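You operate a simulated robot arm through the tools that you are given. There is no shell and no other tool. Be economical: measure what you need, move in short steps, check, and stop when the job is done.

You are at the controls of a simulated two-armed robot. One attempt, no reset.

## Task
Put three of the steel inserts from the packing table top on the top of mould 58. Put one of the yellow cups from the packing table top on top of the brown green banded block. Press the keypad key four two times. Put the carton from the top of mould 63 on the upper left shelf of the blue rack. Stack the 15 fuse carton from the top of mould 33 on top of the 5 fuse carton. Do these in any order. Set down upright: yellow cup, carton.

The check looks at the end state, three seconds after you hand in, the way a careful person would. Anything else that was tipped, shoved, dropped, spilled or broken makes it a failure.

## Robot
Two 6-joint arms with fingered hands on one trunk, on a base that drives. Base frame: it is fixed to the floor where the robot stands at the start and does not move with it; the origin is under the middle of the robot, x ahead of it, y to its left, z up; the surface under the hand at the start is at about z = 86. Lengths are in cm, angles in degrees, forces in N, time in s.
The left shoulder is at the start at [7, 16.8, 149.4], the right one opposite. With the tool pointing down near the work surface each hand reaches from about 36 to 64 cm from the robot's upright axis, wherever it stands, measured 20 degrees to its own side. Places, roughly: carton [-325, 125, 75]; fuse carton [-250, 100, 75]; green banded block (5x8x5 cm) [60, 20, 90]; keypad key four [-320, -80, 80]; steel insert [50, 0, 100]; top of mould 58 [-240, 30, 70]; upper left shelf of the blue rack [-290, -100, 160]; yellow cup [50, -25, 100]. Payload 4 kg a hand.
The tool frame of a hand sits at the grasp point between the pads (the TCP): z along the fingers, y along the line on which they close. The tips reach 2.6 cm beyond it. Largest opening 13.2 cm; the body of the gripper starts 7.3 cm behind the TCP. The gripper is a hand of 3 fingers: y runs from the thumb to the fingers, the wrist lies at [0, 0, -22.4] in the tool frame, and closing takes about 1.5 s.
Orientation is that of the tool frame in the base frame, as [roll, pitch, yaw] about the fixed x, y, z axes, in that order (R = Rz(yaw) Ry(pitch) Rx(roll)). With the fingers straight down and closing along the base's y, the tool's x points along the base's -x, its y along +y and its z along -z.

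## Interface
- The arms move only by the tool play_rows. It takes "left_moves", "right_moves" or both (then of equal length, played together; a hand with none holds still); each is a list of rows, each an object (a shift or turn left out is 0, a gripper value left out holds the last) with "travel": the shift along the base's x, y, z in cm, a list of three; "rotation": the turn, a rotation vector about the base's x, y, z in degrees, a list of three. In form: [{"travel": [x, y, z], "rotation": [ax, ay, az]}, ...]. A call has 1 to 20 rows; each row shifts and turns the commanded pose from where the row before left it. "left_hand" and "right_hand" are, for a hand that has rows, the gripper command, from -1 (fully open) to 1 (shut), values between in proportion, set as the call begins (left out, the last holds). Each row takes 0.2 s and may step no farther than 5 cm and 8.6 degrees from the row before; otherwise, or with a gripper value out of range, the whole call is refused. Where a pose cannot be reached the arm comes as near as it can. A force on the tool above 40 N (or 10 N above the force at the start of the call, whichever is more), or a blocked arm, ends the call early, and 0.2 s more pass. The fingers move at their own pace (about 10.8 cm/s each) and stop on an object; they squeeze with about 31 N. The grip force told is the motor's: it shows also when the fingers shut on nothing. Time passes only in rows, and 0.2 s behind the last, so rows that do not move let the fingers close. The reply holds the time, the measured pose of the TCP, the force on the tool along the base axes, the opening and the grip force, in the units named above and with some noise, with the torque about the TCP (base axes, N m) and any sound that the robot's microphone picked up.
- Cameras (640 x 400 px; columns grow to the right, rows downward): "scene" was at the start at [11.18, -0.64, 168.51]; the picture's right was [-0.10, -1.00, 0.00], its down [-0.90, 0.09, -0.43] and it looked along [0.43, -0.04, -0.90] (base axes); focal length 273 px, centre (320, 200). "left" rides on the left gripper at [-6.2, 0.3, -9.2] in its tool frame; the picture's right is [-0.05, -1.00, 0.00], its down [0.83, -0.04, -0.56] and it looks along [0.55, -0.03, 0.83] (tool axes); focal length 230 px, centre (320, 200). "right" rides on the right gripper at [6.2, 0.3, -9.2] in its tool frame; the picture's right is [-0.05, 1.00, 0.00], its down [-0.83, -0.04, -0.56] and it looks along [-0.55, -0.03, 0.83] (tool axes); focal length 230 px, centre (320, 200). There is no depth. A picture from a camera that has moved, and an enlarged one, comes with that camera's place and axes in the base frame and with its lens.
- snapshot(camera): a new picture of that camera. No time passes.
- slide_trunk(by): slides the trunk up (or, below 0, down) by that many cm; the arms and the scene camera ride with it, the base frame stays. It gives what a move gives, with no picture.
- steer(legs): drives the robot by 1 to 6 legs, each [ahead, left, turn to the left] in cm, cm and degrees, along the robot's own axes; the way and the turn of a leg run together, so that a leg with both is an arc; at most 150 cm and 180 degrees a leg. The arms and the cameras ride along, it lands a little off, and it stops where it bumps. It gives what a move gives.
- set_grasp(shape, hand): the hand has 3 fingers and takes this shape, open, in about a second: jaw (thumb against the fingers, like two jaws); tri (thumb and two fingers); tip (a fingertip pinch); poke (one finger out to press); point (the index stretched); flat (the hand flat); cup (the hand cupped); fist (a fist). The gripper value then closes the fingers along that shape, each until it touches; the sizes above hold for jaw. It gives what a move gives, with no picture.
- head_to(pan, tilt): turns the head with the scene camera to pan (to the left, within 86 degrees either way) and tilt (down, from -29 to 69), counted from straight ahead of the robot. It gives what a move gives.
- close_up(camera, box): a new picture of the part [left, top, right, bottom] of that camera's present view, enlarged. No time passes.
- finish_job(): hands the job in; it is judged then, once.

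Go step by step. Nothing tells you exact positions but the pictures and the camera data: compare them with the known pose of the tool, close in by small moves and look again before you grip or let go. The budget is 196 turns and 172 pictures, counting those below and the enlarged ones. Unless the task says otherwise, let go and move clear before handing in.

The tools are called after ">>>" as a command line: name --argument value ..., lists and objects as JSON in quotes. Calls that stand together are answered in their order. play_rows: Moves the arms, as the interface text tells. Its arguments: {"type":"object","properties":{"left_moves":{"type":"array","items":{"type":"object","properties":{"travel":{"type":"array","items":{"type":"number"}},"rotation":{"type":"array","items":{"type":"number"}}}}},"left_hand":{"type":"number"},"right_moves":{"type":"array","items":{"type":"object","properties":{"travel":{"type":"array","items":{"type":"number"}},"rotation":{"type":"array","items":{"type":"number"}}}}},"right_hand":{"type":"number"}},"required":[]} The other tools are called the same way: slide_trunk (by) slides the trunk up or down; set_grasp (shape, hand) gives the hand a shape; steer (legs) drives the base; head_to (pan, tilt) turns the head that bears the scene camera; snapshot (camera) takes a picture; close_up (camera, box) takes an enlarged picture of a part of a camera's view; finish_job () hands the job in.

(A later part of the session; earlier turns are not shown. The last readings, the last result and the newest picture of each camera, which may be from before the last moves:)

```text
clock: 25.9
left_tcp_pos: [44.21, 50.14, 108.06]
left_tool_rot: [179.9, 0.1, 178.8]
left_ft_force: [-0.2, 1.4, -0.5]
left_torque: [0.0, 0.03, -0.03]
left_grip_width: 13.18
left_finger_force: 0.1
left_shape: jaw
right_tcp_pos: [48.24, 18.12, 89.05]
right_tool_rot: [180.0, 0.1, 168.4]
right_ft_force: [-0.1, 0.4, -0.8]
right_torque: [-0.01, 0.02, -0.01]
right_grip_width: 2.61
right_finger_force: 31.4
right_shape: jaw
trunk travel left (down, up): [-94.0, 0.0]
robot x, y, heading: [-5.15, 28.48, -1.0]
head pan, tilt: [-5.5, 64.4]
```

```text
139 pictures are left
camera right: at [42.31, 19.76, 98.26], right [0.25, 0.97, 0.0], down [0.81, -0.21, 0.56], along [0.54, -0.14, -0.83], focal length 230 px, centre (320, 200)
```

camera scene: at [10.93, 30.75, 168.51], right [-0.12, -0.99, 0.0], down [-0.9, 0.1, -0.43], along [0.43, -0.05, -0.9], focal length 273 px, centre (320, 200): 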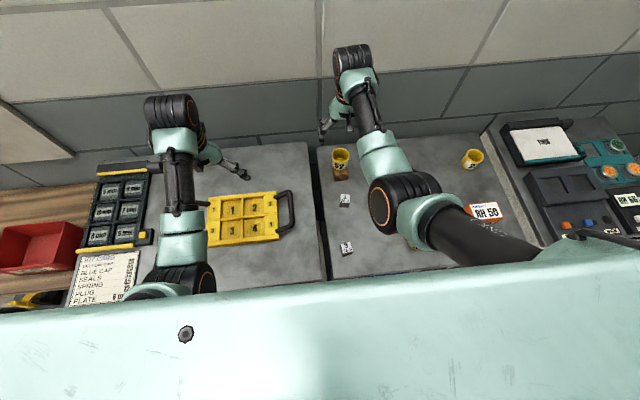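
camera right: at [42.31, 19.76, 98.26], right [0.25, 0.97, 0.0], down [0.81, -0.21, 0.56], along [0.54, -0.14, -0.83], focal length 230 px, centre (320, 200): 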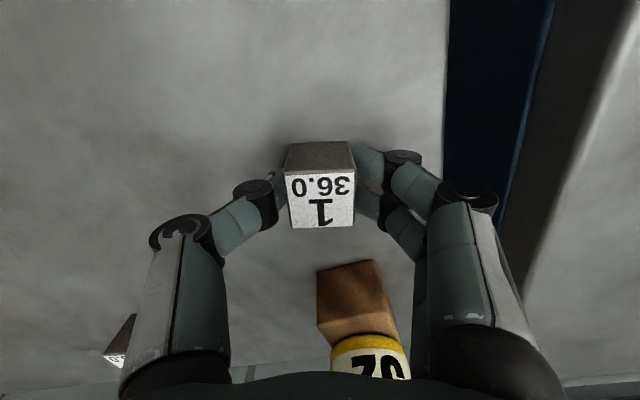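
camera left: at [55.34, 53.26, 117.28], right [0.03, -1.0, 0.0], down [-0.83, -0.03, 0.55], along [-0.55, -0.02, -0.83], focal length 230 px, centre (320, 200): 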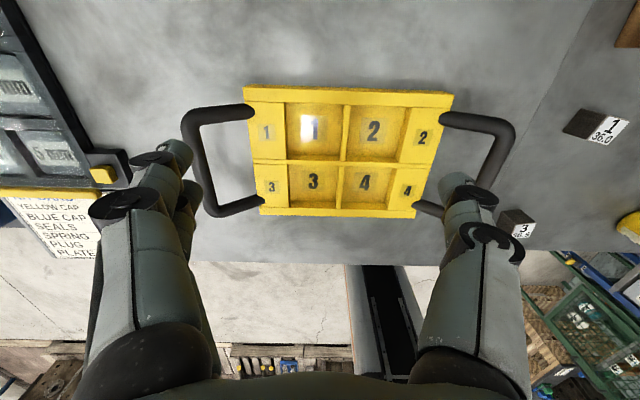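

Insert 1 gripped. Lift, and reposition the base so the left hand can take insert 3 (about [32, 20.9]).

>>> play_rows --right_moves '[{"travel": [0, 0, 4]}, {"travel": [0, 0, 4]}, {"travel": [0, 0, 4]}, {"travel": [0, 0, 0]}]'

>>> steer --legs '[[-4, -18, 1]]'

>>> snapshot --camera "left"

>>> snapshot --camera "right"

```text
clock: 27.1
left_tcp_pos: [44.19, 50.21, 108.02]
left_tool_rot: [-180.0, 0.1, 178.7]
left_ft_force: [-0.4, -0.6, 0.6]
left_torque: [0.01, 0.0, -0.01]
left_grip_width: 13.18
left_finger_force: 0.0
left_shape: jaw
right_tcp_pos: [50.6, 13.26, 102.12]
right_tool_rot: [-176.6, 3.1, 166.6]
right_ft_force: [-0.6, -0.5, -3.1]
right_torque: [0.01, 0.02, -0.05]
right_grip_width: 2.61
right_finger_force: 30.9
right_shape: jaw
trunk travel left (down, up): [-94.0, 0.0]
robot x, y, heading: [-5.43, 28.3, -1.2]
head pan, tilt: [-5.5, 64.4]
stopped in row 4 (right hand): the arm was blocked; the commanded pose is now the measured one
```

```text
clock: 28.6
left_tcp_pos: [39.73, 33.32, 107.9]
left_tool_rot: [-179.8, 0.0, 179.6]
left_ft_force: [-0.5, 0.0, 0.6]
left_torque: [-0.01, 0.03, 0.01]
left_grip_width: 13.19
left_finger_force: 0.1
left_shape: jaw
right_tcp_pos: [46.48, -3.38, 102.14]
right_tool_rot: [-176.5, 3.1, 167.3]
right_ft_force: [-0.3, 0.5, -2.6]
right_torque: [0.02, 0.0, -0.02]
right_grip_width: 2.63
right_finger_force: 30.8
right_shape: jaw
trunk travel left (down, up): [-94.0, 0.0]
robot x, y, heading: [-9.51, 10.8, -0.6]
head pan, tilt: [-5.5, 64.4]
```

```text
138 pictures are left
camera left: at [45.92, 33.46, 117.15], right [0.04, -1.0, 0.0], down [-0.83, -0.03, 0.55], along [-0.55, -0.03, -0.83], focal length 230 px, centre (320, 200)
```

left: 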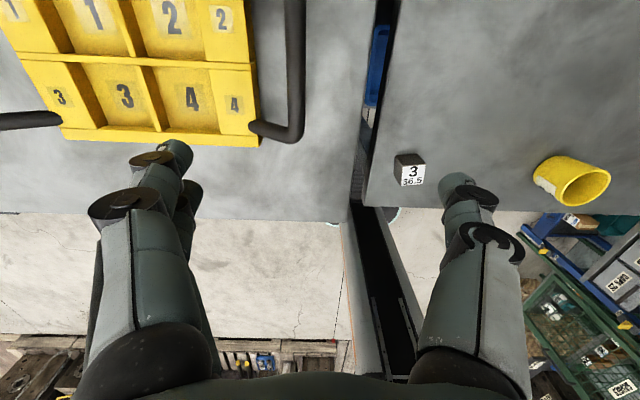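

```text
137 pictures are left
camera right: at [40.29, -1.14, 110.93], right [0.27, 0.96, -0.06], down [0.78, -0.18, 0.6], along [0.57, -0.21, -0.8], focal length 230 px, centre (320, 200)
```

right: 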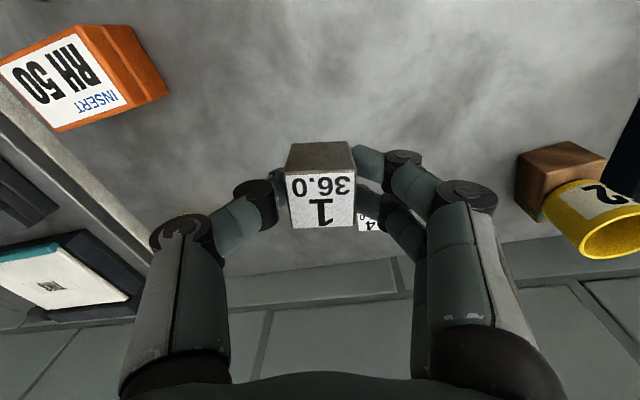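

>>> play_rows --left_moves '[{"travel": [-1.5, -3.3, 0]}, {"travel": [-2, -3.3, -2]}, {"travel": [-2, -3.3, -2]}, {"travel": [-2, -3.3, -3]}, {"travel": [0, 0, 0]}]' --left_hand -0.5

>>> snapshot --camera "left"

```text
clock: 29.5
left_tcp_pos: [35.19, 33.29, 103.47]
left_tool_rot: [168.5, 1.2, -179.4]
left_ft_force: [0.4, -0.3, 0.1]
left_torque: [-0.01, 0.01, -0.02]
left_grip_width: 9.92
left_finger_force: 0.1
left_shape: jaw
left hand out of reach, approached as far as the arm can: row 4
right_tcp_pos: [46.29, -3.83, 102.02]
right_tool_rot: [-176.4, 3.0, 167.3]
right_ft_force: [-0.4, 0.0, -2.6]
right_torque: [-0.03, -0.02, 0.01]
right_grip_width: 2.64
right_finger_force: 30.7
right_shape: jaw
trunk travel left (down, up): [-94.0, 0.0]
robot x, y, heading: [-9.3, 11.05, -0.3]
head pan, tilt: [-5.5, 64.4]
stopped in row 4 (left hand): the arm was blocked; the commanded pose is now the measured one
```

```text
136 pictures are left
camera left: at [41.14, 31.66, 112.61], right [0.07, -0.98, -0.2], down [-0.84, -0.16, 0.52], along [-0.54, 0.13, -0.83], focal length 230 px, centre (320, 200)
```

left: 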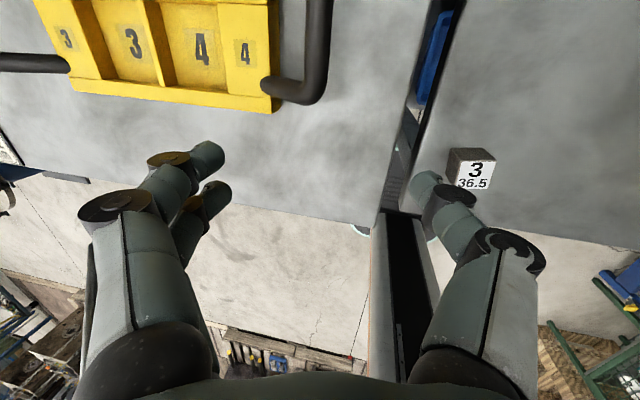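

Too near for the left arm; back off further, then straighten the left hand.

>>> steer --legs '[[-12, -6, 0]]'

>>> play_rows --left_moves '[{"travel": [0, 0, 0], "rotation": [-5.8, 0.6, -0.5]}, {"travel": [0, 0, 0], "rotation": [-5.7, 0.6, -0.5]}, {"travel": [0, 0, 0]}]'

>>> snapshot --camera "left"

```text
clock: 30.8
left_tcp_pos: [23.46, 27.31, 103.15]
left_tool_rot: [168.5, 1.2, -179.5]
left_ft_force: [-0.4, -0.2, 0.0]
left_torque: [-0.04, 0.0, -0.02]
left_grip_width: 9.91
left_finger_force: 0.1
left_shape: jaw
right_tcp_pos: [34.64, -9.78, 101.81]
right_tool_rot: [-176.5, 2.8, 167.3]
right_ft_force: [-0.6, 0.1, -2.2]
right_torque: [-0.01, -0.01, 0.0]
right_grip_width: 2.62
right_finger_force: 30.7
right_shape: jaw
trunk travel left (down, up): [-94.0, 0.0]
robot x, y, heading: [-21.58, 5.14, -0.4]
head pan, tilt: [-5.5, 64.4]
```

```text
clock: 31.6
left_tcp_pos: [23.19, 27.1, 103.57]
left_tool_rot: [180.0, 0.1, 179.6]
left_ft_force: [0.3, 0.0, 0.3]
left_torque: [0.01, 0.0, -0.01]
left_grip_width: 9.93
left_finger_force: 0.1
left_shape: jaw
right_tcp_pos: [34.26, -10.0, 101.98]
right_tool_rot: [-176.7, 3.1, 167.2]
right_ft_force: [-0.3, -0.5, -1.5]
right_torque: [0.03, -0.04, 0.03]
right_grip_width: 2.62
right_finger_force: 31.1
right_shape: jaw
trunk travel left (down, up): [-94.0, 0.0]
robot x, y, heading: [-21.69, 5.29, -0.5]
head pan, tilt: [-5.5, 64.4]
```

```text
135 pictures are left
camera left: at [29.32, 27.17, 112.7], right [0.04, -1.0, 0.0], down [-0.83, -0.04, 0.55], along [-0.55, -0.02, -0.83], focal length 230 px, centre (320, 200)
```

left: 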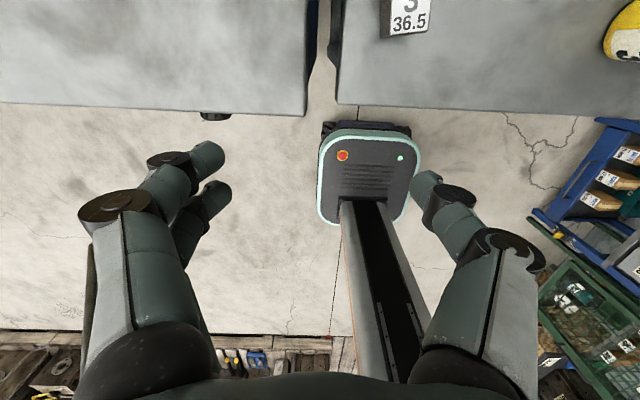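

>>> play_rows --left_moves '[{"travel": [3, -2.3, 0]}, {"travel": [3, -2.4, 0]}, {"travel": [3, -2.3, -2]}, {"travel": [0, 0, -3]}, {"travel": [0, 0, 0]}]'

>>> snapshot --camera "left"

```text
clock: 32.8
left_tcp_pos: [32.23, 20.14, 98.45]
left_tool_rot: [-179.9, -0.1, 179.6]
left_ft_force: [-0.2, 0.2, -0.3]
left_torque: [0.01, 0.01, 0.0]
left_grip_width: 9.9
left_finger_force: 0.0
left_shape: jaw
right_tcp_pos: [34.37, -9.83, 102.06]
right_tool_rot: [-176.6, 3.1, 167.2]
right_ft_force: [0.5, 1.2, -2.4]
right_torque: [0.02, -0.06, 0.04]
right_grip_width: 2.63
right_finger_force: 30.7
right_shape: jaw
trunk travel left (down, up): [-94.0, 0.0]
robot x, y, heading: [-21.51, 5.08, -0.6]
head pan, tilt: [-5.5, 64.4]
```

```text
134 pictures are left
camera left: at [38.47, 20.33, 107.56], right [0.04, -1.0, 0.0], down [-0.83, -0.04, 0.55], along [-0.55, -0.02, -0.83], focal length 230 px, centre (320, 200)
```

left: 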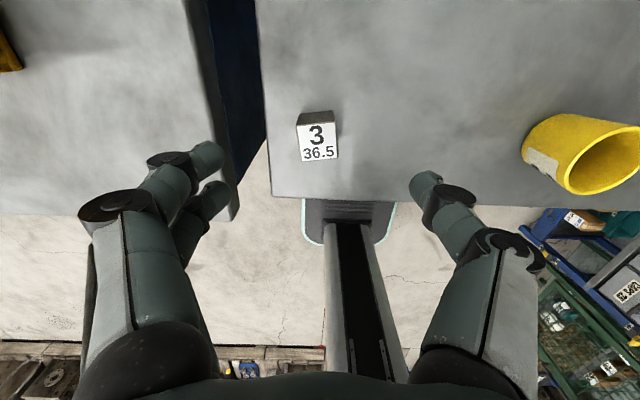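

>>> play_rows --left_moves '[{"travel": [-0.3, 0.15, -4], "rotation": [0, 0, 6]}, {"travel": [0, 0, -4]}, {"travel": [0, 0, -1.4]}, {"travel": [0, 0, 0]}]'

>>> snapshot --camera "left"

```text
clock: 33.8
left_tcp_pos: [31.96, 20.64, 89.0]
left_tool_rot: [179.9, 0.0, -174.5]
left_ft_force: [-0.1, 0.7, -0.2]
left_torque: [-0.02, 0.02, 0.01]
left_grip_width: 9.91
left_finger_force: 0.0
left_shape: jaw
right_tcp_pos: [34.38, -9.96, 102.16]
right_tool_rot: [-176.6, 3.1, 167.1]
right_ft_force: [-0.5, 0.1, -2.1]
right_torque: [0.01, -0.01, -0.01]
right_grip_width: 2.63
right_finger_force: 31.0
right_shape: jaw
trunk travel left (down, up): [-94.0, 0.0]
robot x, y, heading: [-21.32, 4.52, -0.7]
head pan, tilt: [-5.5, 64.4]
```

```text
133 pictures are left
camera left: at [38.01, 21.25, 98.26], right [0.15, -0.99, 0.0], down [-0.82, -0.12, 0.55], along [-0.55, -0.08, -0.83], focal length 230 px, centre (320, 200)
```

left: 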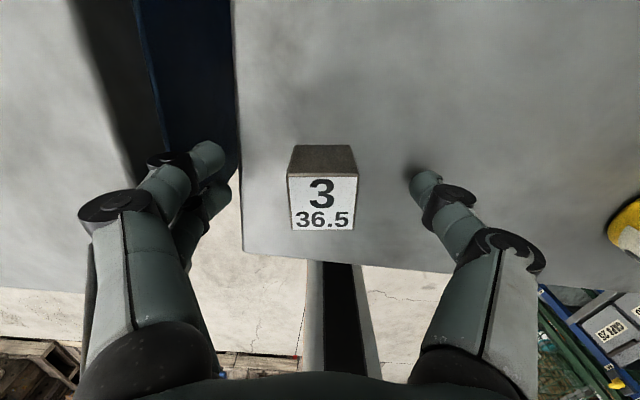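

>>> play_rows --left_moves '[{"travel": [0, -0.3, 0]}, {"travel": [0, 0, 0]}, {"travel": [0, 0, 0]}, {"travel": [0, 0, 0]}, {"travel": [0, 0, 0]}, {"travel": [0, 0, 0]}, {"travel": [0, 0, 0]}]' --left_hand 1

>>> play_rows --left_moves '[{"travel": [0, 0, 4]}, {"travel": [0, 0, 4]}, {"travel": [0, 0, 4]}, {"travel": [0, 0, 0]}]'

>>> snapshot --camera "left"

>>> head_to --pan 80 --tilt 25

>>> snapshot --camera "scene"

>>> head_to --pan -80 --tilt 25

>>> snapshot --camera "scene"

```text
clock: 35.4
left_tcp_pos: [31.89, 20.09, 88.91]
left_tool_rot: [180.0, 0.0, -174.4]
left_ft_force: [0.6, 0.5, 0.1]
left_torque: [-0.02, 0.0, 0.02]
left_grip_width: 2.62
left_finger_force: 31.2
left_shape: jaw
right_tcp_pos: [34.46, -9.87, 102.01]
right_tool_rot: [-176.6, 3.0, 167.2]
right_ft_force: [0.0, -0.3, -2.5]
right_torque: [0.0, 0.02, 0.02]
right_grip_width: 2.64
right_finger_force: 31.1
right_shape: jaw
trunk travel left (down, up): [-94.0, 0.0]
robot x, y, heading: [-21.76, 4.92, -0.5]
head pan, tilt: [-5.5, 64.4]
```

```text
clock: 36.4
left_tcp_pos: [31.96, 20.1, 100.92]
left_tool_rot: [179.9, -0.1, -174.4]
left_ft_force: [0.0, 0.1, -3.0]
left_torque: [0.0, 0.0, -0.02]
left_grip_width: 2.65
left_finger_force: 30.9
left_shape: jaw
right_tcp_pos: [34.43, -9.88, 102.12]
right_tool_rot: [-176.5, 3.0, 167.2]
right_ft_force: [0.2, -0.7, -3.1]
right_torque: [0.0, 0.03, -0.02]
right_grip_width: 2.63
right_finger_force: 31.0
right_shape: jaw
trunk travel left (down, up): [-94.0, 0.0]
robot x, y, heading: [-21.5, 4.79, 0.0]
head pan, tilt: [-5.5, 64.4]
```

```text
132 pictures are left
camera left: at [38.12, 20.98, 110.18], right [0.15, -0.99, 0.0], down [-0.82, -0.12, 0.56], along [-0.55, -0.08, -0.83], focal length 230 px, centre (320, 200)
```

left: 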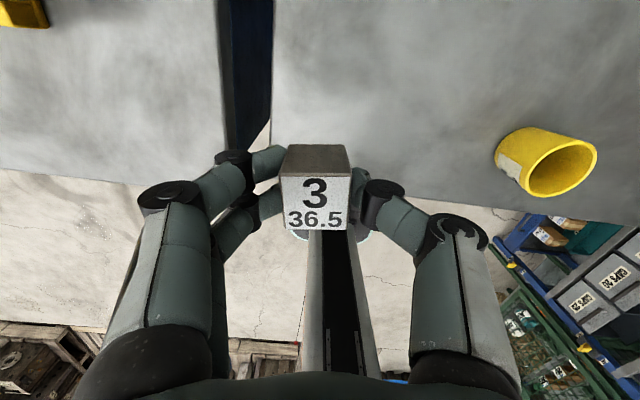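

```text
clock: 38.0
left_tcp_pos: [32.09, 20.23, 100.84]
left_tool_rot: [-180.0, 0.0, -174.4]
left_ft_force: [-0.1, -0.2, -2.4]
left_torque: [-0.03, 0.02, -0.01]
left_grip_width: 2.62
left_finger_force: 31.5
left_shape: jaw
right_tcp_pos: [34.53, -9.91, 102.02]
right_tool_rot: [-176.5, 3.0, 167.2]
right_ft_force: [0.1, -0.4, -2.6]
right_torque: [0.01, -0.01, -0.02]
right_grip_width: 2.64
right_finger_force: 31.2
right_shape: jaw
trunk travel left (down, up): [-94.0, 0.0]
robot x, y, heading: [-21.34, 4.75, -0.4]
head pan, tilt: [80.0, 25.0]
```

```text
131 pictures are left
camera scene: at [-14.71, 13.95, 174.01], right [0.98, -0.18, 0.0], down [-0.08, -0.42, -0.91], along [0.17, 0.89, -0.42], focal length 273 px, centre (320, 200)
```

scene: 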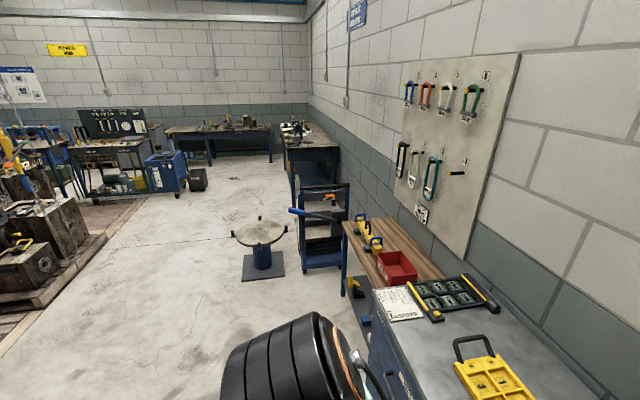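

```text
clock: 40.4
left_tcp_pos: [32.07, 20.21, 100.97]
left_tool_rot: [179.9, 0.0, -174.4]
left_ft_force: [-1.0, -1.4, -2.4]
left_torque: [0.02, -0.04, -0.01]
left_grip_width: 2.61
left_finger_force: 31.3
left_shape: jaw
right_tcp_pos: [34.43, -9.85, 102.05]
right_tool_rot: [-176.5, 3.0, 167.2]
right_ft_force: [0.4, -0.8, -3.4]
right_torque: [0.02, -0.01, -0.02]
right_grip_width: 2.59
right_finger_force: 30.5
right_shape: jaw
trunk travel left (down, up): [-94.0, 0.0]
robot x, y, heading: [-21.68, 5.34, -0.5]
head pan, tilt: [-80.0, 25.0]
```

```text
130 pictures are left
camera scene: at [-14.88, -4.19, 174.01], right [-0.99, -0.17, 0.0], down [-0.07, 0.42, -0.91], along [0.15, -0.89, -0.42], focal length 273 px, centre (320, 200)
```

scene: 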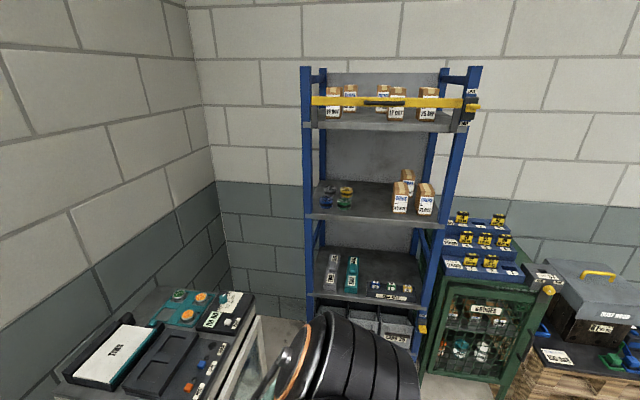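

Both inserts are held. The moulds are behind me, so I'll back off, turn around and look.

>>> steer --legs '[[-50, 0, 0], [0, 0, 90], [0, 0, 90]]'

>>> head_to --pan 0 --tilt 25

>>> snapshot --camera "scene"

```text
clock: 51.0
left_tcp_pos: [-124.42, -10.94, 100.89]
left_tool_rot: [180.0, 0.1, 6.9]
left_ft_force: [-1.8, 0.4, -2.5]
left_torque: [-0.01, -0.01, -0.03]
left_grip_width: 2.63
left_finger_force: 30.5
left_shape: jaw
right_tcp_pos: [-127.46, 19.06, 102.02]
right_tool_rot: [-176.6, 3.0, -11.4]
right_ft_force: [0.3, -0.5, -2.6]
right_torque: [0.02, 0.03, 0.04]
right_grip_width: 2.62
right_finger_force: 30.1
right_shape: jaw
trunk travel left (down, up): [-94.0, 0.0]
robot x, y, heading: [-71.23, 6.01, -179.2]
head pan, tilt: [-80.0, 25.0]
```

```text
clock: 52.6
left_tcp_pos: [-124.4, -11.07, 100.95]
left_tool_rot: [180.0, 0.0, 6.9]
left_ft_force: [-0.7, -0.5, -2.9]
left_torque: [0.01, 0.0, 0.02]
left_grip_width: 2.6
left_finger_force: 31.2
left_shape: jaw
right_tcp_pos: [-127.51, 19.14, 101.89]
right_tool_rot: [-176.5, 3.0, -11.4]
right_ft_force: [0.2, 0.1, -3.2]
right_torque: [-0.01, -0.02, 0.01]
right_grip_width: 2.61
right_finger_force: 31.4
right_shape: jaw
trunk travel left (down, up): [-94.0, 0.0]
robot x, y, heading: [-71.31, 5.36, -179.2]
head pan, tilt: [0.0, 25.0]
```

```text
129 pictures are left
camera scene: at [-85.46, 5.19, 174.0], right [-0.01, 1.0, 0.0], down [0.42, 0.01, -0.91], along [-0.91, -0.01, -0.42], focal length 273 px, centre (320, 200)
```

scene: 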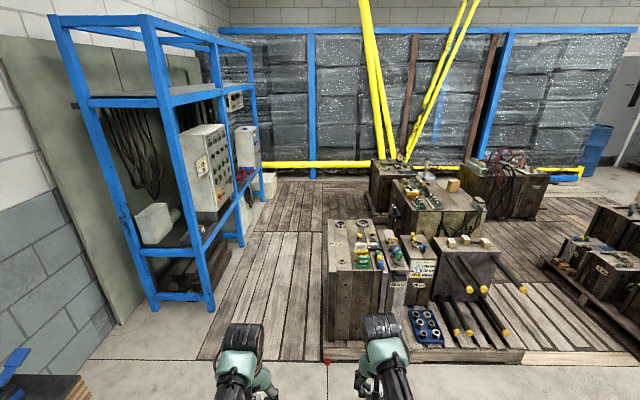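

>>> close_up --camera "scene" --box '[300, 140, 560, 360]'

>>> close_up --camera "scene" --box '[40, 10, 300, 320]'

```text
1.82 times, centred on (430, 250) of scene
camera zoom: at [-85.46, 5.19, 174.0], right [-0.01, 1.0, 0.0], down [0.42, 0.01, -0.91], along [-0.91, -0.01, -0.42], focal length 497 px, centre (120, 109)
```

zoom: 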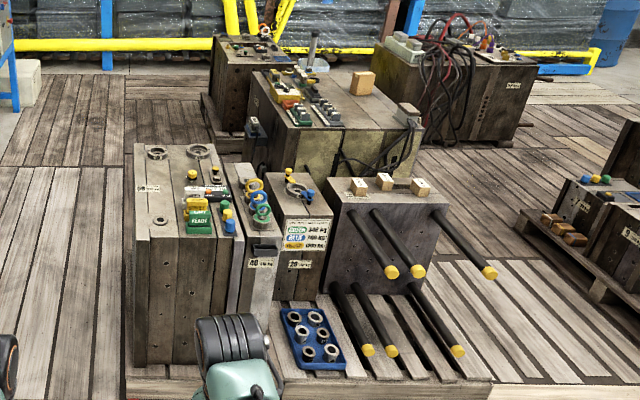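

```text
1.29 times, centred on (170, 165) of scene
camera zoom: at [-85.46, 5.19, 174.0], right [-0.01, 1.0, 0.0], down [0.42, 0.01, -0.91], along [-0.91, -0.01, -0.42], focal length 353 px, centre (514, 245)
```

zoom: 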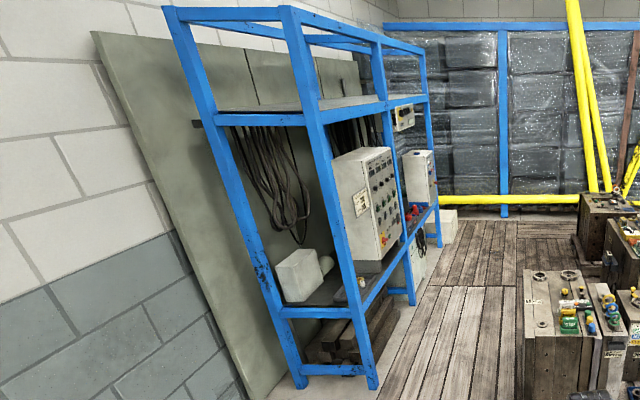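

The front-left mould matches [-240, 30, 70]. I'll drive closer and look down at it.

>>> steer --legs '[[85, -18, 0]]'

>>> head_to --pan 0 --tilt 50

>>> snapshot --camera "scene"

```text
clock: 57.2
left_tcp_pos: [-209.42, 5.04, 100.94]
left_tool_rot: [180.0, 0.0, 7.4]
left_ft_force: [0.0, 0.6, -3.3]
left_torque: [0.0, 0.01, -0.01]
left_grip_width: 2.62
left_finger_force: 30.9
left_shape: jaw
right_tcp_pos: [-212.82, 35.04, 102.06]
right_tool_rot: [-176.4, 3.1, -10.9]
right_ft_force: [0.0, 0.2, -2.3]
right_torque: [0.03, 0.02, 0.0]
right_grip_width: 2.6
right_finger_force: 31.3
right_shape: jaw
trunk travel left (down, up): [-94.0, 0.0]
robot x, y, heading: [-156.45, 21.78, -178.6]
head pan, tilt: [0.0, 25.0]
```

```text
clock: 58.1
left_tcp_pos: [-209.51, 5.15, 101.05]
left_tool_rot: [-180.0, 0.0, 7.4]
left_ft_force: [0.4, -0.3, -3.1]
left_torque: [0.0, -0.03, 0.02]
left_grip_width: 2.62
left_finger_force: 31.4
left_shape: jaw
right_tcp_pos: [-212.97, 35.13, 101.87]
right_tool_rot: [-176.5, 3.0, -10.9]
right_ft_force: [-0.6, -0.6, -2.7]
right_torque: [-0.02, 0.0, -0.02]
right_grip_width: 2.6
right_finger_force: 30.8
right_shape: jaw
trunk travel left (down, up): [-94.0, 0.0]
robot x, y, heading: [-156.44, 21.87, -178.6]
head pan, tilt: [0.0, 50.0]
```

```text
126 pictures are left
camera scene: at [-169.3, 21.68, 170.26], right [-0.02, 1.0, 0.0], down [0.77, 0.02, -0.64], along [-0.64, -0.01, -0.77], focal length 273 px, centre (320, 200)
```

scene: 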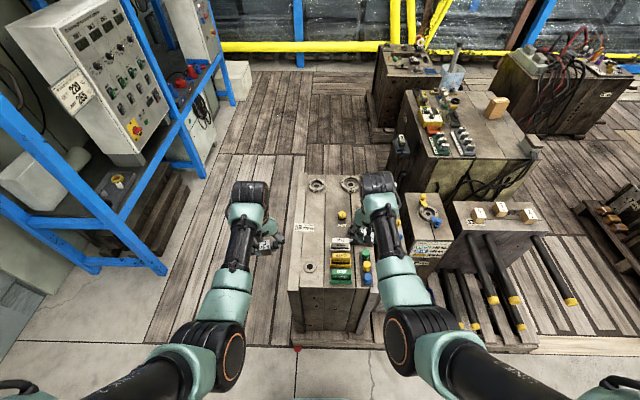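

>>> close_up --camera "scene" --box '[270, 165, 430, 295]'

>>> close_up --camera "scene" --box '[370, 40, 570, 270]'

>>> snapshot --camera "left"

>>> snapshot --camera "right"

```text
3.08 times, centred on (350, 230) of scene
camera zoom: at [-169.3, 21.68, 170.26], right [-0.02, 1.0, 0.0], down [0.77, 0.02, -0.64], along [-0.64, -0.01, -0.77], focal length 841 px, centre (228, 108)
```

zoom: 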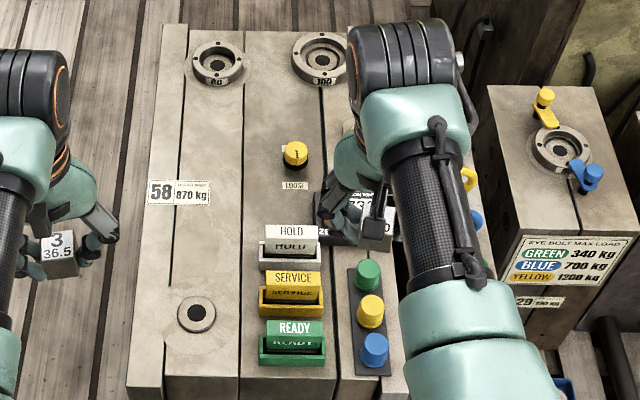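

```text
1.74 times, centred on (470, 155) of scene
camera zoom: at [-169.3, 21.68, 170.26], right [-0.02, 1.0, 0.0], down [0.77, 0.02, -0.64], along [-0.64, -0.01, -0.77], focal length 475 px, centre (59, 278)
```

zoom: 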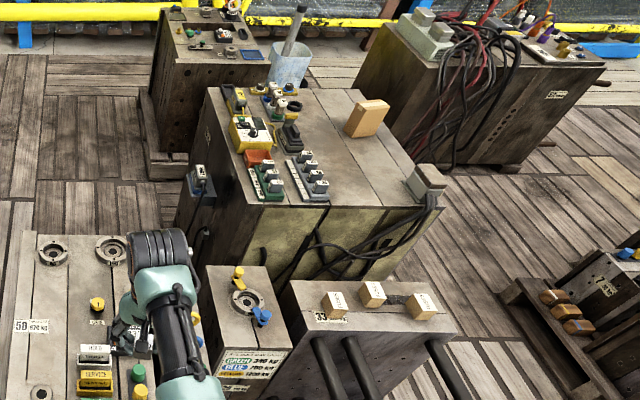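

```text
123 pictures are left
camera left: at [-215.57, 3.79, 110.13], right [-0.18, 0.98, 0.0], down [0.82, 0.15, 0.56], along [0.55, 0.1, -0.83], focal length 230 px, centre (320, 200)
```

left: 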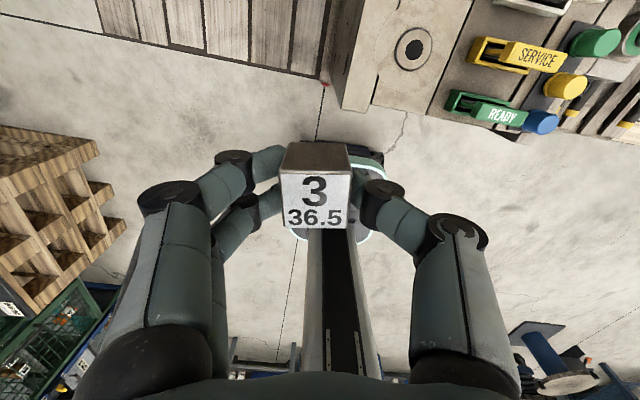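

```text
122 pictures are left
camera right: at [-206.58, 32.99, 110.84], right [-0.24, -0.97, -0.06], down [-0.78, 0.16, 0.6], along [-0.57, 0.19, -0.8], focal length 230 px, centre (320, 200)
```

right: 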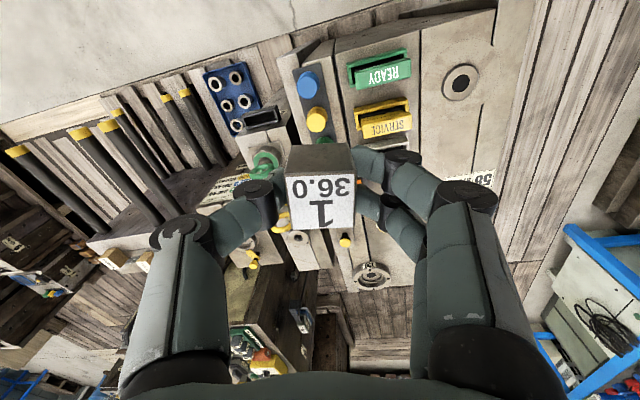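

Mould 58 is confirmed, with a free strip around y ≈ 18 between x ≈ -250 and -222. I'll drive a little closer, lower the trunk and straighten both hands.

>>> steer --legs '[[26, 2, 0]]'

>>> play_rows --left_moves '[{"rotation": [0, 0, -4]}, {"rotation": [0, 0, -4]}, {"travel": [0, 0, 0]}]' --right_moves '[{"rotation": [-3.5, -3, 0]}, {"rotation": [0, 0, 5.4]}, {"rotation": [0, 0, 5.4]}]'

>>> slide_trunk --by -12

>>> snapshot --camera "scene"

```text
clock: 60.0
left_tcp_pos: [-234.3, 3.46, 100.59]
left_tool_rot: [180.0, -0.5, 6.0]
left_ft_force: [-0.6, 0.2, -3.2]
left_torque: [0.02, 0.03, 0.02]
left_grip_width: 2.63
left_finger_force: 30.8
left_shape: jaw
right_tcp_pos: [-236.88, 33.66, 101.69]
right_tool_rot: [-176.4, 2.5, -12.3]
right_ft_force: [0.4, -0.5, -3.3]
right_torque: [0.0, -0.06, 0.01]
right_grip_width: 2.62
right_finger_force: 30.7
right_shape: jaw
trunk travel left (down, up): [-94.0, 0.0]
robot x, y, heading: [-180.4, 19.42, 180.2]
head pan, tilt: [0.0, 50.0]
stopped in leg 1: the robot was blocked; the commanded pose is now the measured one
```

```text
clock: 60.8
left_tcp_pos: [-233.76, 3.52, 100.78]
left_tool_rot: [180.0, 0.0, -2.0]
left_ft_force: [0.3, -0.1, -3.2]
left_torque: [0.0, 0.02, 0.0]
left_grip_width: 2.63
left_finger_force: 31.0
left_shape: jaw
right_tcp_pos: [-236.39, 33.63, 102.02]
right_tool_rot: [-179.3, -0.6, -1.5]
right_ft_force: [0.5, 0.1, -2.7]
right_torque: [0.01, -0.01, 0.02]
right_grip_width: 2.59
right_finger_force: 31.1
right_shape: jaw
trunk travel left (down, up): [-94.0, 0.0]
robot x, y, heading: [-180.58, 19.43, 180.0]
head pan, tilt: [0.0, 50.0]
```

```text
clock: 62.3
left_tcp_pos: [-233.76, 3.55, 88.9]
left_tool_rot: [180.0, -0.2, -1.9]
left_ft_force: [0.5, -0.5, -1.7]
left_torque: [0.0, 0.0, 0.0]
left_grip_width: 2.61
left_finger_force: 31.1
left_shape: jaw
right_tcp_pos: [-236.57, 33.6, 89.91]
right_tool_rot: [-179.3, -0.8, -1.5]
right_ft_force: [-0.7, -0.4, -2.3]
right_torque: [-0.01, 0.0, 0.02]
right_grip_width: 2.62
right_finger_force: 31.0
right_shape: jaw
trunk travel left (down, up): [-82.0, 12.0]
robot x, y, heading: [-180.31, 19.45, 179.7]
head pan, tilt: [0.0, 50.0]
```

```text
121 pictures are left
camera scene: at [-193.21, 19.2, 158.26], right [0.0, 1.0, 0.0], down [0.77, 0.0, -0.64], along [-0.64, 0.0, -0.77], focal length 273 px, centre (320, 200)
```

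scene: 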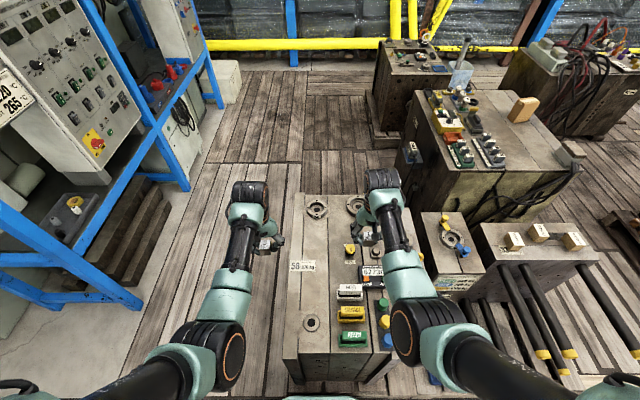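

>>> play_rows --right_moves '[{"travel": [0, 4, 0]}, {"travel": [2, 4, 0]}, {"travel": [2, 0, 0]}, {"travel": [2, 0, 0]}, {"travel": [0, 0, 0]}]' --left_moves '[{"travel": [-2, 3, 0]}, {"travel": [-2, 4, 0]}, {"travel": [-2, 4, 0]}, {"travel": [0, 3.5, 0]}, {"travel": [0, 0, 0]}]'

>>> snapshot --camera "left"

>>> snapshot --camera "scene"

```text
clock: 63.5
left_tcp_pos: [-240.26, 16.07, 88.44]
left_tool_rot: [178.6, 0.0, -0.6]
left_ft_force: [-0.7, -1.2, -2.0]
left_torque: [-0.01, 0.0, 0.02]
left_grip_width: 2.61
left_finger_force: 31.3
left_shape: jaw
right_tcp_pos: [-230.53, 41.53, 89.77]
right_tool_rot: [-179.3, -0.7, -1.5]
right_ft_force: [-0.8, 0.7, -1.9]
right_torque: [-0.05, 0.0, 0.03]
right_grip_width: 2.61
right_finger_force: 31.5
right_shape: jaw
trunk travel left (down, up): [-82.0, 12.0]
robot x, y, heading: [-180.37, 19.28, 180.3]
head pan, tilt: [0.0, 50.0]
```

```text
120 pictures are left
camera left: at [-246.33, 15.84, 97.61], right [-0.04, 1.0, -0.02], down [0.83, 0.05, 0.55], along [0.56, 0.0, -0.83], focal length 230 px, centre (320, 200)
```

left: 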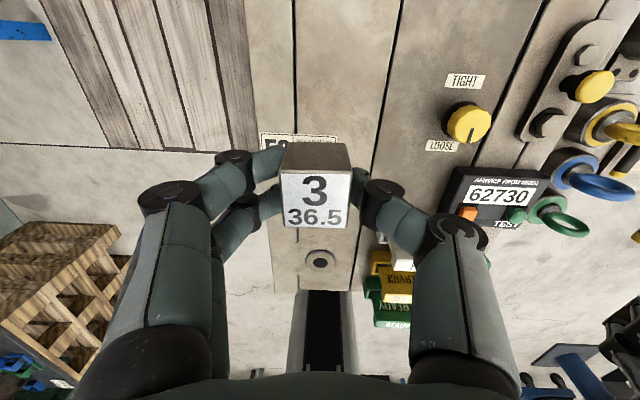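

```text
119 pictures are left
camera scene: at [-193.23, 19.23, 158.26], right [0.0, 1.0, 0.0], down [0.77, 0.0, -0.64], along [-0.64, 0.0, -0.77], focal length 273 px, centre (320, 200)
```

scene: 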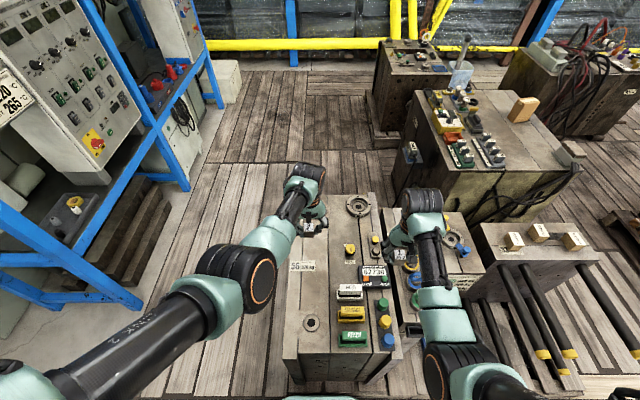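

>>> play_rows --left_moves '[{"travel": [0, 0.5, -4], "rotation": [1.4, 0, 0]}, {"travel": [0, 0, -4]}, {"travel": [0, 0, -3]}, {"travel": [0, 0, 0]}]'

>>> snapshot --camera "left"

>>> close_up --camera "scene" --box '[260, 150, 420, 250]'

```text
clock: 64.5
left_tcp_pos: [-236.97, 16.97, 80.39]
left_tool_rot: [-178.7, 0.0, -2.0]
left_ft_force: [0.9, -0.1, -2.3]
left_torque: [-0.01, 0.0, -0.01]
left_grip_width: 2.62
left_finger_force: 30.5
left_shape: jaw
left hand out of reach, approached as far as the arm can: row 1, 2, 3
right_tcp_pos: [-230.51, 41.6, 89.72]
right_tool_rot: [-179.3, -0.6, -1.6]
right_ft_force: [0.4, -0.1, -3.0]
right_torque: [-0.01, 0.01, -0.02]
right_grip_width: 2.6
right_finger_force: 31.4
right_shape: jaw
trunk travel left (down, up): [-82.0, 12.0]
robot x, y, heading: [-180.2, 19.33, 179.9]
head pan, tilt: [0.0, 50.0]
```

```text
118 pictures are left
camera left: at [-243.08, 16.43, 89.71], right [-0.02, 1.0, 0.02], down [0.83, 0.0, 0.56], along [0.56, 0.03, -0.83], focal length 230 px, centre (320, 200)
```

left: 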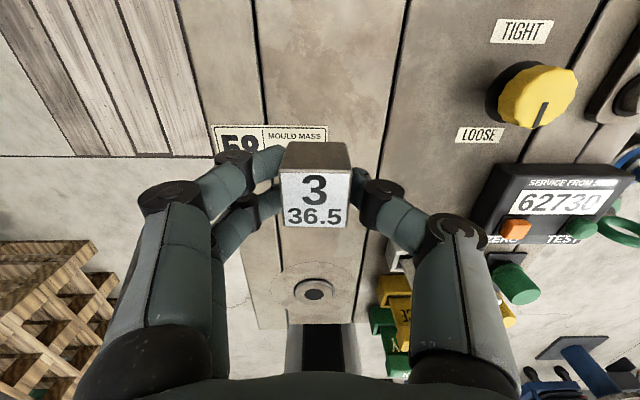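

```text
4.00 times, centred on (340, 200) of scene
camera zoom: at [-193.27, 19.32, 158.25], right [0.0, 1.0, 0.0], down [0.77, 0.0, -0.64], along [-0.64, 0.0, -0.77], focal length 1093 px, centre (240, 200)
```

zoom: 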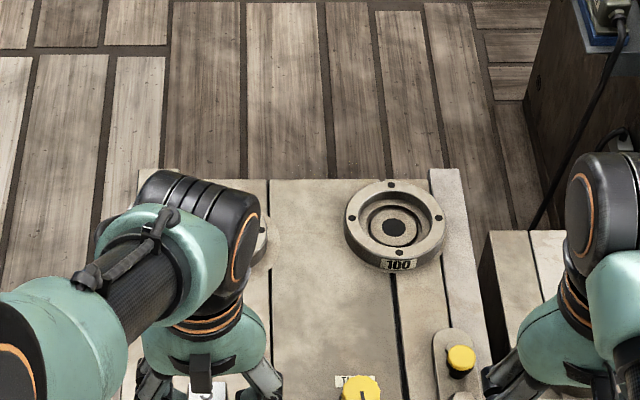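

>>> slide_trunk --by -5

>>> play_rows --left_moves '[{"travel": [-1.5, 0.5, 0.5], "rotation": [-1.3, 0, 1]}, {"travel": [-1.5, 0, 0], "rotation": [0, 0, 1]}, {"travel": [0, 0, 0]}]' --right_moves '[{"travel": [0, 0, 2]}, {"travel": [0, 0, 2]}, {"travel": [0, 0, 0]}]'

>>> snapshot --camera "left"

```text
clock: 65.4
left_tcp_pos: [-236.96, 16.78, 75.57]
left_tool_rot: [-178.7, 0.0, -1.9]
left_ft_force: [-0.2, 0.7, -2.3]
left_torque: [0.01, 0.04, 0.02]
left_grip_width: 2.6
left_finger_force: 31.2
left_shape: jaw
right_tcp_pos: [-230.5, 41.44, 84.76]
right_tool_rot: [-179.3, -0.7, -1.4]
right_ft_force: [0.3, 0.6, -2.3]
right_torque: [0.0, 0.03, -0.01]
right_grip_width: 2.6
right_finger_force: 30.9
right_shape: jaw
trunk travel left (down, up): [-77.0, 17.0]
robot x, y, heading: [-180.39, 19.48, 180.2]
head pan, tilt: [0.0, 50.0]
```

```text
clock: 66.2
left_tcp_pos: [-238.17, 15.67, 77.08]
left_tool_rot: [-179.9, -0.2, 0.2]
left_ft_force: [0.3, -0.4, -2.0]
left_torque: [0.01, 0.0, 0.03]
left_grip_width: 2.58
left_finger_force: 31.0
left_shape: jaw
left hand out of reach, approached as far as the arm can: row 1, 2
right_tcp_pos: [-230.61, 41.45, 88.87]
right_tool_rot: [-179.3, -0.7, -1.5]
right_ft_force: [0.0, 0.5, -3.1]
right_torque: [-0.01, 0.01, 0.04]
right_grip_width: 2.62
right_finger_force: 31.2
right_shape: jaw
trunk travel left (down, up): [-77.0, 17.0]
robot x, y, heading: [-180.82, 19.13, 179.7]
head pan, tilt: [0.0, 50.0]
```

```text
116 pictures are left
camera left: at [-244.26, 15.15, 86.24], right [-0.05, 1.0, 0.0], down [0.83, 0.04, 0.56], along [0.56, 0.03, -0.83], focal length 230 px, centre (320, 200)
```

left: 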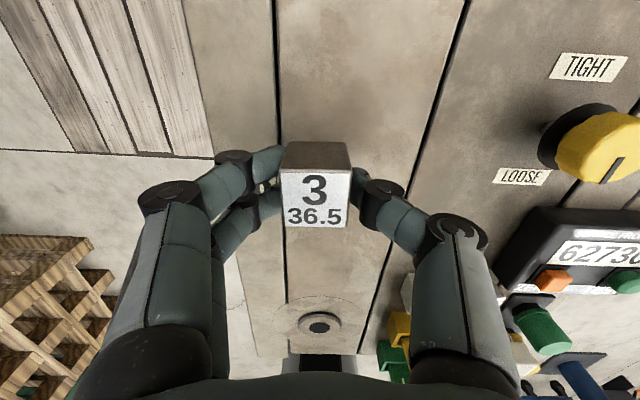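

>>> slide_trunk --by -3.2

>>> play_rows --left_moves '[{"travel": [0, 0, -0.3]}, {"travel": [0, 0, -0.2]}, {"travel": [0, 0, 0]}]'

>>> snapshot --camera "left"

```text
clock: 67.1
left_tcp_pos: [-238.7, 15.8, 74.68]
left_tool_rot: [-179.8, 1.0, 0.0]
left_ft_force: [7.9, -1.4, 24.5]
left_torque: [-0.16, -0.15, 0.06]
left_grip_width: 2.9
left_finger_force: 30.7
left_shape: jaw
right_tcp_pos: [-230.37, 41.45, 85.65]
right_tool_rot: [-179.3, -0.7, -1.5]
right_ft_force: [-0.1, 0.0, -2.3]
right_torque: [-0.01, 0.0, -0.02]
right_grip_width: 2.61
right_finger_force: 30.8
right_shape: jaw
trunk travel left (down, up): [-73.9, 20.1]
robot x, y, heading: [-180.53, 18.98, 180.0]
head pan, tilt: [0.0, 50.0]
stopped: the force on the tool passed its limit at 45 N (the readings are from after the stop); the commanded pose is now the measured one
```

```text
clock: 67.8
left_tcp_pos: [-239.0, 15.82, 74.79]
left_tool_rot: [-179.9, 1.4, 0.0]
left_ft_force: [10.1, -2.3, 26.1]
left_torque: [-0.24, -0.21, 0.07]
left_grip_width: 2.88
left_finger_force: 31.2
left_shape: jaw
right_tcp_pos: [-230.29, 41.52, 85.84]
right_tool_rot: [-179.4, -0.6, -1.5]
right_ft_force: [-0.2, -0.6, -3.0]
right_torque: [-0.02, -0.03, -0.02]
right_grip_width: 2.64
right_finger_force: 31.5
right_shape: jaw
trunk travel left (down, up): [-73.9, 20.1]
robot x, y, heading: [-180.47, 19.32, 180.0]
head pan, tilt: [0.0, 50.0]
stopped in row 3 (left hand): the force on the tool passed its limit at 42 N (the readings are from after the stop); the commanded pose is now the measured one
```

```text
115 pictures are left
camera left: at [-244.81, 15.36, 84.13], right [-0.05, 1.0, 0.01], down [0.84, 0.04, 0.53], along [0.53, 0.03, -0.84], focal length 230 px, centre (320, 200)
```

left: 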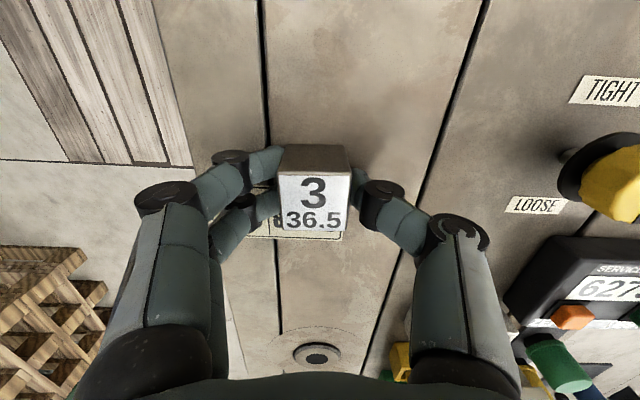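

Contact at TCP z ≈ 75 (surface ≈ 72). Unload a little, then release.

>>> play_rows --left_moves '[{"travel": [0, 0, 0.3]}, {"travel": [0, 0, 0]}]'

>>> play_rows --left_moves '[{"travel": [0, 0, 0]}, {"travel": [0, 0, 0]}, {"travel": [0, 0, 0]}]' --left_hand -0.1

>>> play_rows --left_moves '[{"travel": [0, 0, 3]}, {"travel": [0, 0, 4]}, {"travel": [0, 0, 4]}, {"travel": [0, 0, 0]}]'

>>> snapshot --camera "left"

```text
clock: 68.4
left_tcp_pos: [-238.87, 15.8, 74.91]
left_tool_rot: [-179.7, 1.3, 0.1]
left_ft_force: [3.2, 0.8, 15.4]
left_torque: [-0.13, -0.09, 0.05]
left_grip_width: 2.88
left_finger_force: 31.0
left_shape: jaw
right_tcp_pos: [-230.33, 41.42, 85.68]
right_tool_rot: [-179.3, -0.6, -1.4]
right_ft_force: [0.2, -1.3, -2.7]
right_torque: [0.0, 0.01, 0.0]
right_grip_width: 2.58
right_finger_force: 30.8
right_shape: jaw
trunk travel left (down, up): [-73.9, 20.1]
robot x, y, heading: [-180.38, 19.3, 179.8]
head pan, tilt: [0.0, 50.0]
```

```text
clock: 69.2
left_tcp_pos: [-238.96, 16.02, 74.77]
left_tool_rot: [-179.8, 1.1, 0.1]
left_ft_force: [-0.1, 2.4, 6.8]
left_torque: [-0.26, -0.05, -0.02]
left_grip_width: 6.92
left_finger_force: 0.1
left_shape: jaw
right_tcp_pos: [-230.4, 41.58, 85.71]
right_tool_rot: [-179.3, -0.7, -1.5]
right_ft_force: [1.0, 0.7, -2.6]
right_torque: [-0.01, 0.0, -0.01]
right_grip_width: 2.6
right_finger_force: 31.2
right_shape: jaw
trunk travel left (down, up): [-73.9, 20.1]
robot x, y, heading: [-180.63, 18.88, 180.4]
head pan, tilt: [0.0, 50.0]
```

```text
clock: 70.2
left_tcp_pos: [-242.95, 17.27, 83.53]
left_tool_rot: [-179.9, 0.9, 0.1]
left_ft_force: [0.0, -1.2, 0.2]
left_torque: [0.01, 0.0, 0.02]
left_grip_width: 7.22
left_finger_force: 0.1
left_shape: jaw
left hand out of reach, approached as far as the arm can: row 1, 2, 3
right_tcp_pos: [-230.59, 41.52, 85.62]
right_tool_rot: [-179.2, -0.7, -1.5]
right_ft_force: [-0.3, 0.3, -3.2]
right_torque: [0.0, -0.01, -0.03]
right_grip_width: 2.62
right_finger_force: 30.6
right_shape: jaw
trunk travel left (down, up): [-73.9, 20.1]
robot x, y, heading: [-180.6, 19.37, 180.0]
head pan, tilt: [0.0, 50.0]
```

```text
114 pictures are left
camera left: at [-248.91, 16.75, 92.84], right [-0.05, 1.0, 0.0], down [0.84, 0.04, 0.54], along [0.54, 0.03, -0.84], focal length 230 px, centre (320, 200)
```

left: 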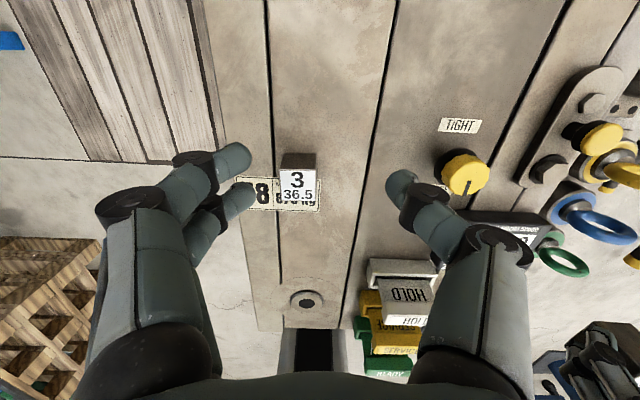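

Insert 3 stands well. Move the left hand aside and shift the base so the right hand can place insert 1 at about [-230, 16.5].

>>> play_rows --left_moves '[{"travel": [3, -3, 1]}, {"travel": [2, -4, 0]}, {"travel": [0, -4, 0]}, {"travel": [0, -4, 0]}, {"travel": [0, 0, 0]}]'

>>> steer --legs '[[0, 9, 0]]'

>>> play_rows --right_moves '[{"travel": [0.5, -4, 0], "rotation": [-0.7, 0.7, 1.5]}, {"travel": [0, -4, 0]}, {"travel": [0, -4, 0]}, {"travel": [0, -4, 0]}, {"travel": [0, 0, 0]}]'

>>> snapshot --camera "right"

```text
clock: 71.4
left_tcp_pos: [-245.58, 5.02, 81.51]
left_tool_rot: [-179.9, 1.1, 0.1]
left_ft_force: [1.3, 0.6, -0.4]
left_torque: [-0.01, -0.01, 0.03]
left_grip_width: 7.21
left_finger_force: 0.0
left_shape: jaw
left hand out of reach, approached as far as the arm can: row 1, 2, 3, 4
right_tcp_pos: [-230.47, 41.44, 85.55]
right_tool_rot: [-179.4, -0.7, -1.5]
right_ft_force: [-0.2, 0.5, -3.3]
right_torque: [0.02, -0.01, -0.02]
right_grip_width: 2.65
right_finger_force: 31.2
right_shape: jaw
trunk travel left (down, up): [-73.9, 20.1]
robot x, y, heading: [-180.51, 19.07, 179.9]
head pan, tilt: [0.0, 50.0]
```

```text
clock: 72.5
left_tcp_pos: [-245.54, -3.72, 81.63]
left_tool_rot: [-179.7, 1.0, 0.1]
left_ft_force: [-0.6, -0.1, -0.3]
left_torque: [0.02, 0.01, 0.0]
left_grip_width: 7.23
left_finger_force: 0.0
left_shape: jaw
right_tcp_pos: [-230.39, 32.59, 85.56]
right_tool_rot: [-179.4, -0.7, -1.5]
right_ft_force: [0.2, 0.2, -2.5]
right_torque: [-0.01, -0.01, -0.01]
right_grip_width: 2.65
right_finger_force: 31.0
right_shape: jaw
trunk travel left (down, up): [-73.9, 20.1]
robot x, y, heading: [-180.67, 10.35, 180.3]
head pan, tilt: [0.0, 50.0]
```

```text
clock: 73.3
left_tcp_pos: [-245.69, -3.9, 81.61]
left_tool_rot: [-179.7, 1.1, 0.1]
left_ft_force: [0.2, 1.1, -0.6]
left_torque: [0.04, 0.02, 0.02]
left_grip_width: 7.2
left_finger_force: 0.1
left_shape: jaw
right_tcp_pos: [-230.3, 31.6, 83.48]
right_tool_rot: [-168.8, -0.2, -3.5]
right_ft_force: [-0.2, -0.1, -2.1]
right_torque: [0.04, -0.02, 0.03]
right_grip_width: 2.61
right_finger_force: 30.8
right_shape: jaw
right hand out of reach, approached as far as the arm can: row 4
trunk travel left (down, up): [-73.9, 20.1]
robot x, y, heading: [-180.38, 10.24, 180.2]
head pan, tilt: [0.0, 50.0]
stopped in row 4 (right hand): the arm was blocked; the commanded pose is now the measured one
```

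```text
113 pictures are left
camera right: at [-224.27, 29.19, 92.52], right [-0.11, -0.97, -0.19], down [-0.83, -0.01, 0.55], along [-0.54, 0.22, -0.81], focal length 230 px, centre (320, 200)
```

right: 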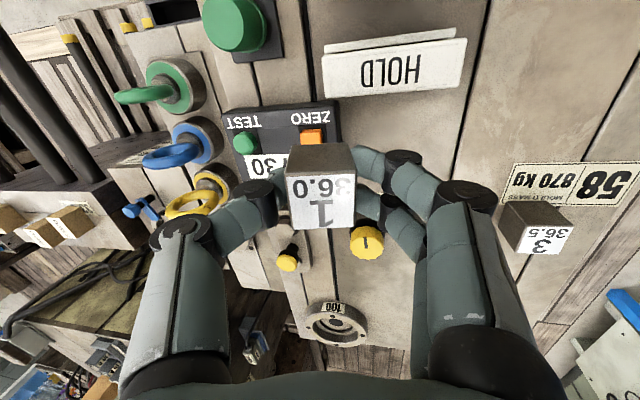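

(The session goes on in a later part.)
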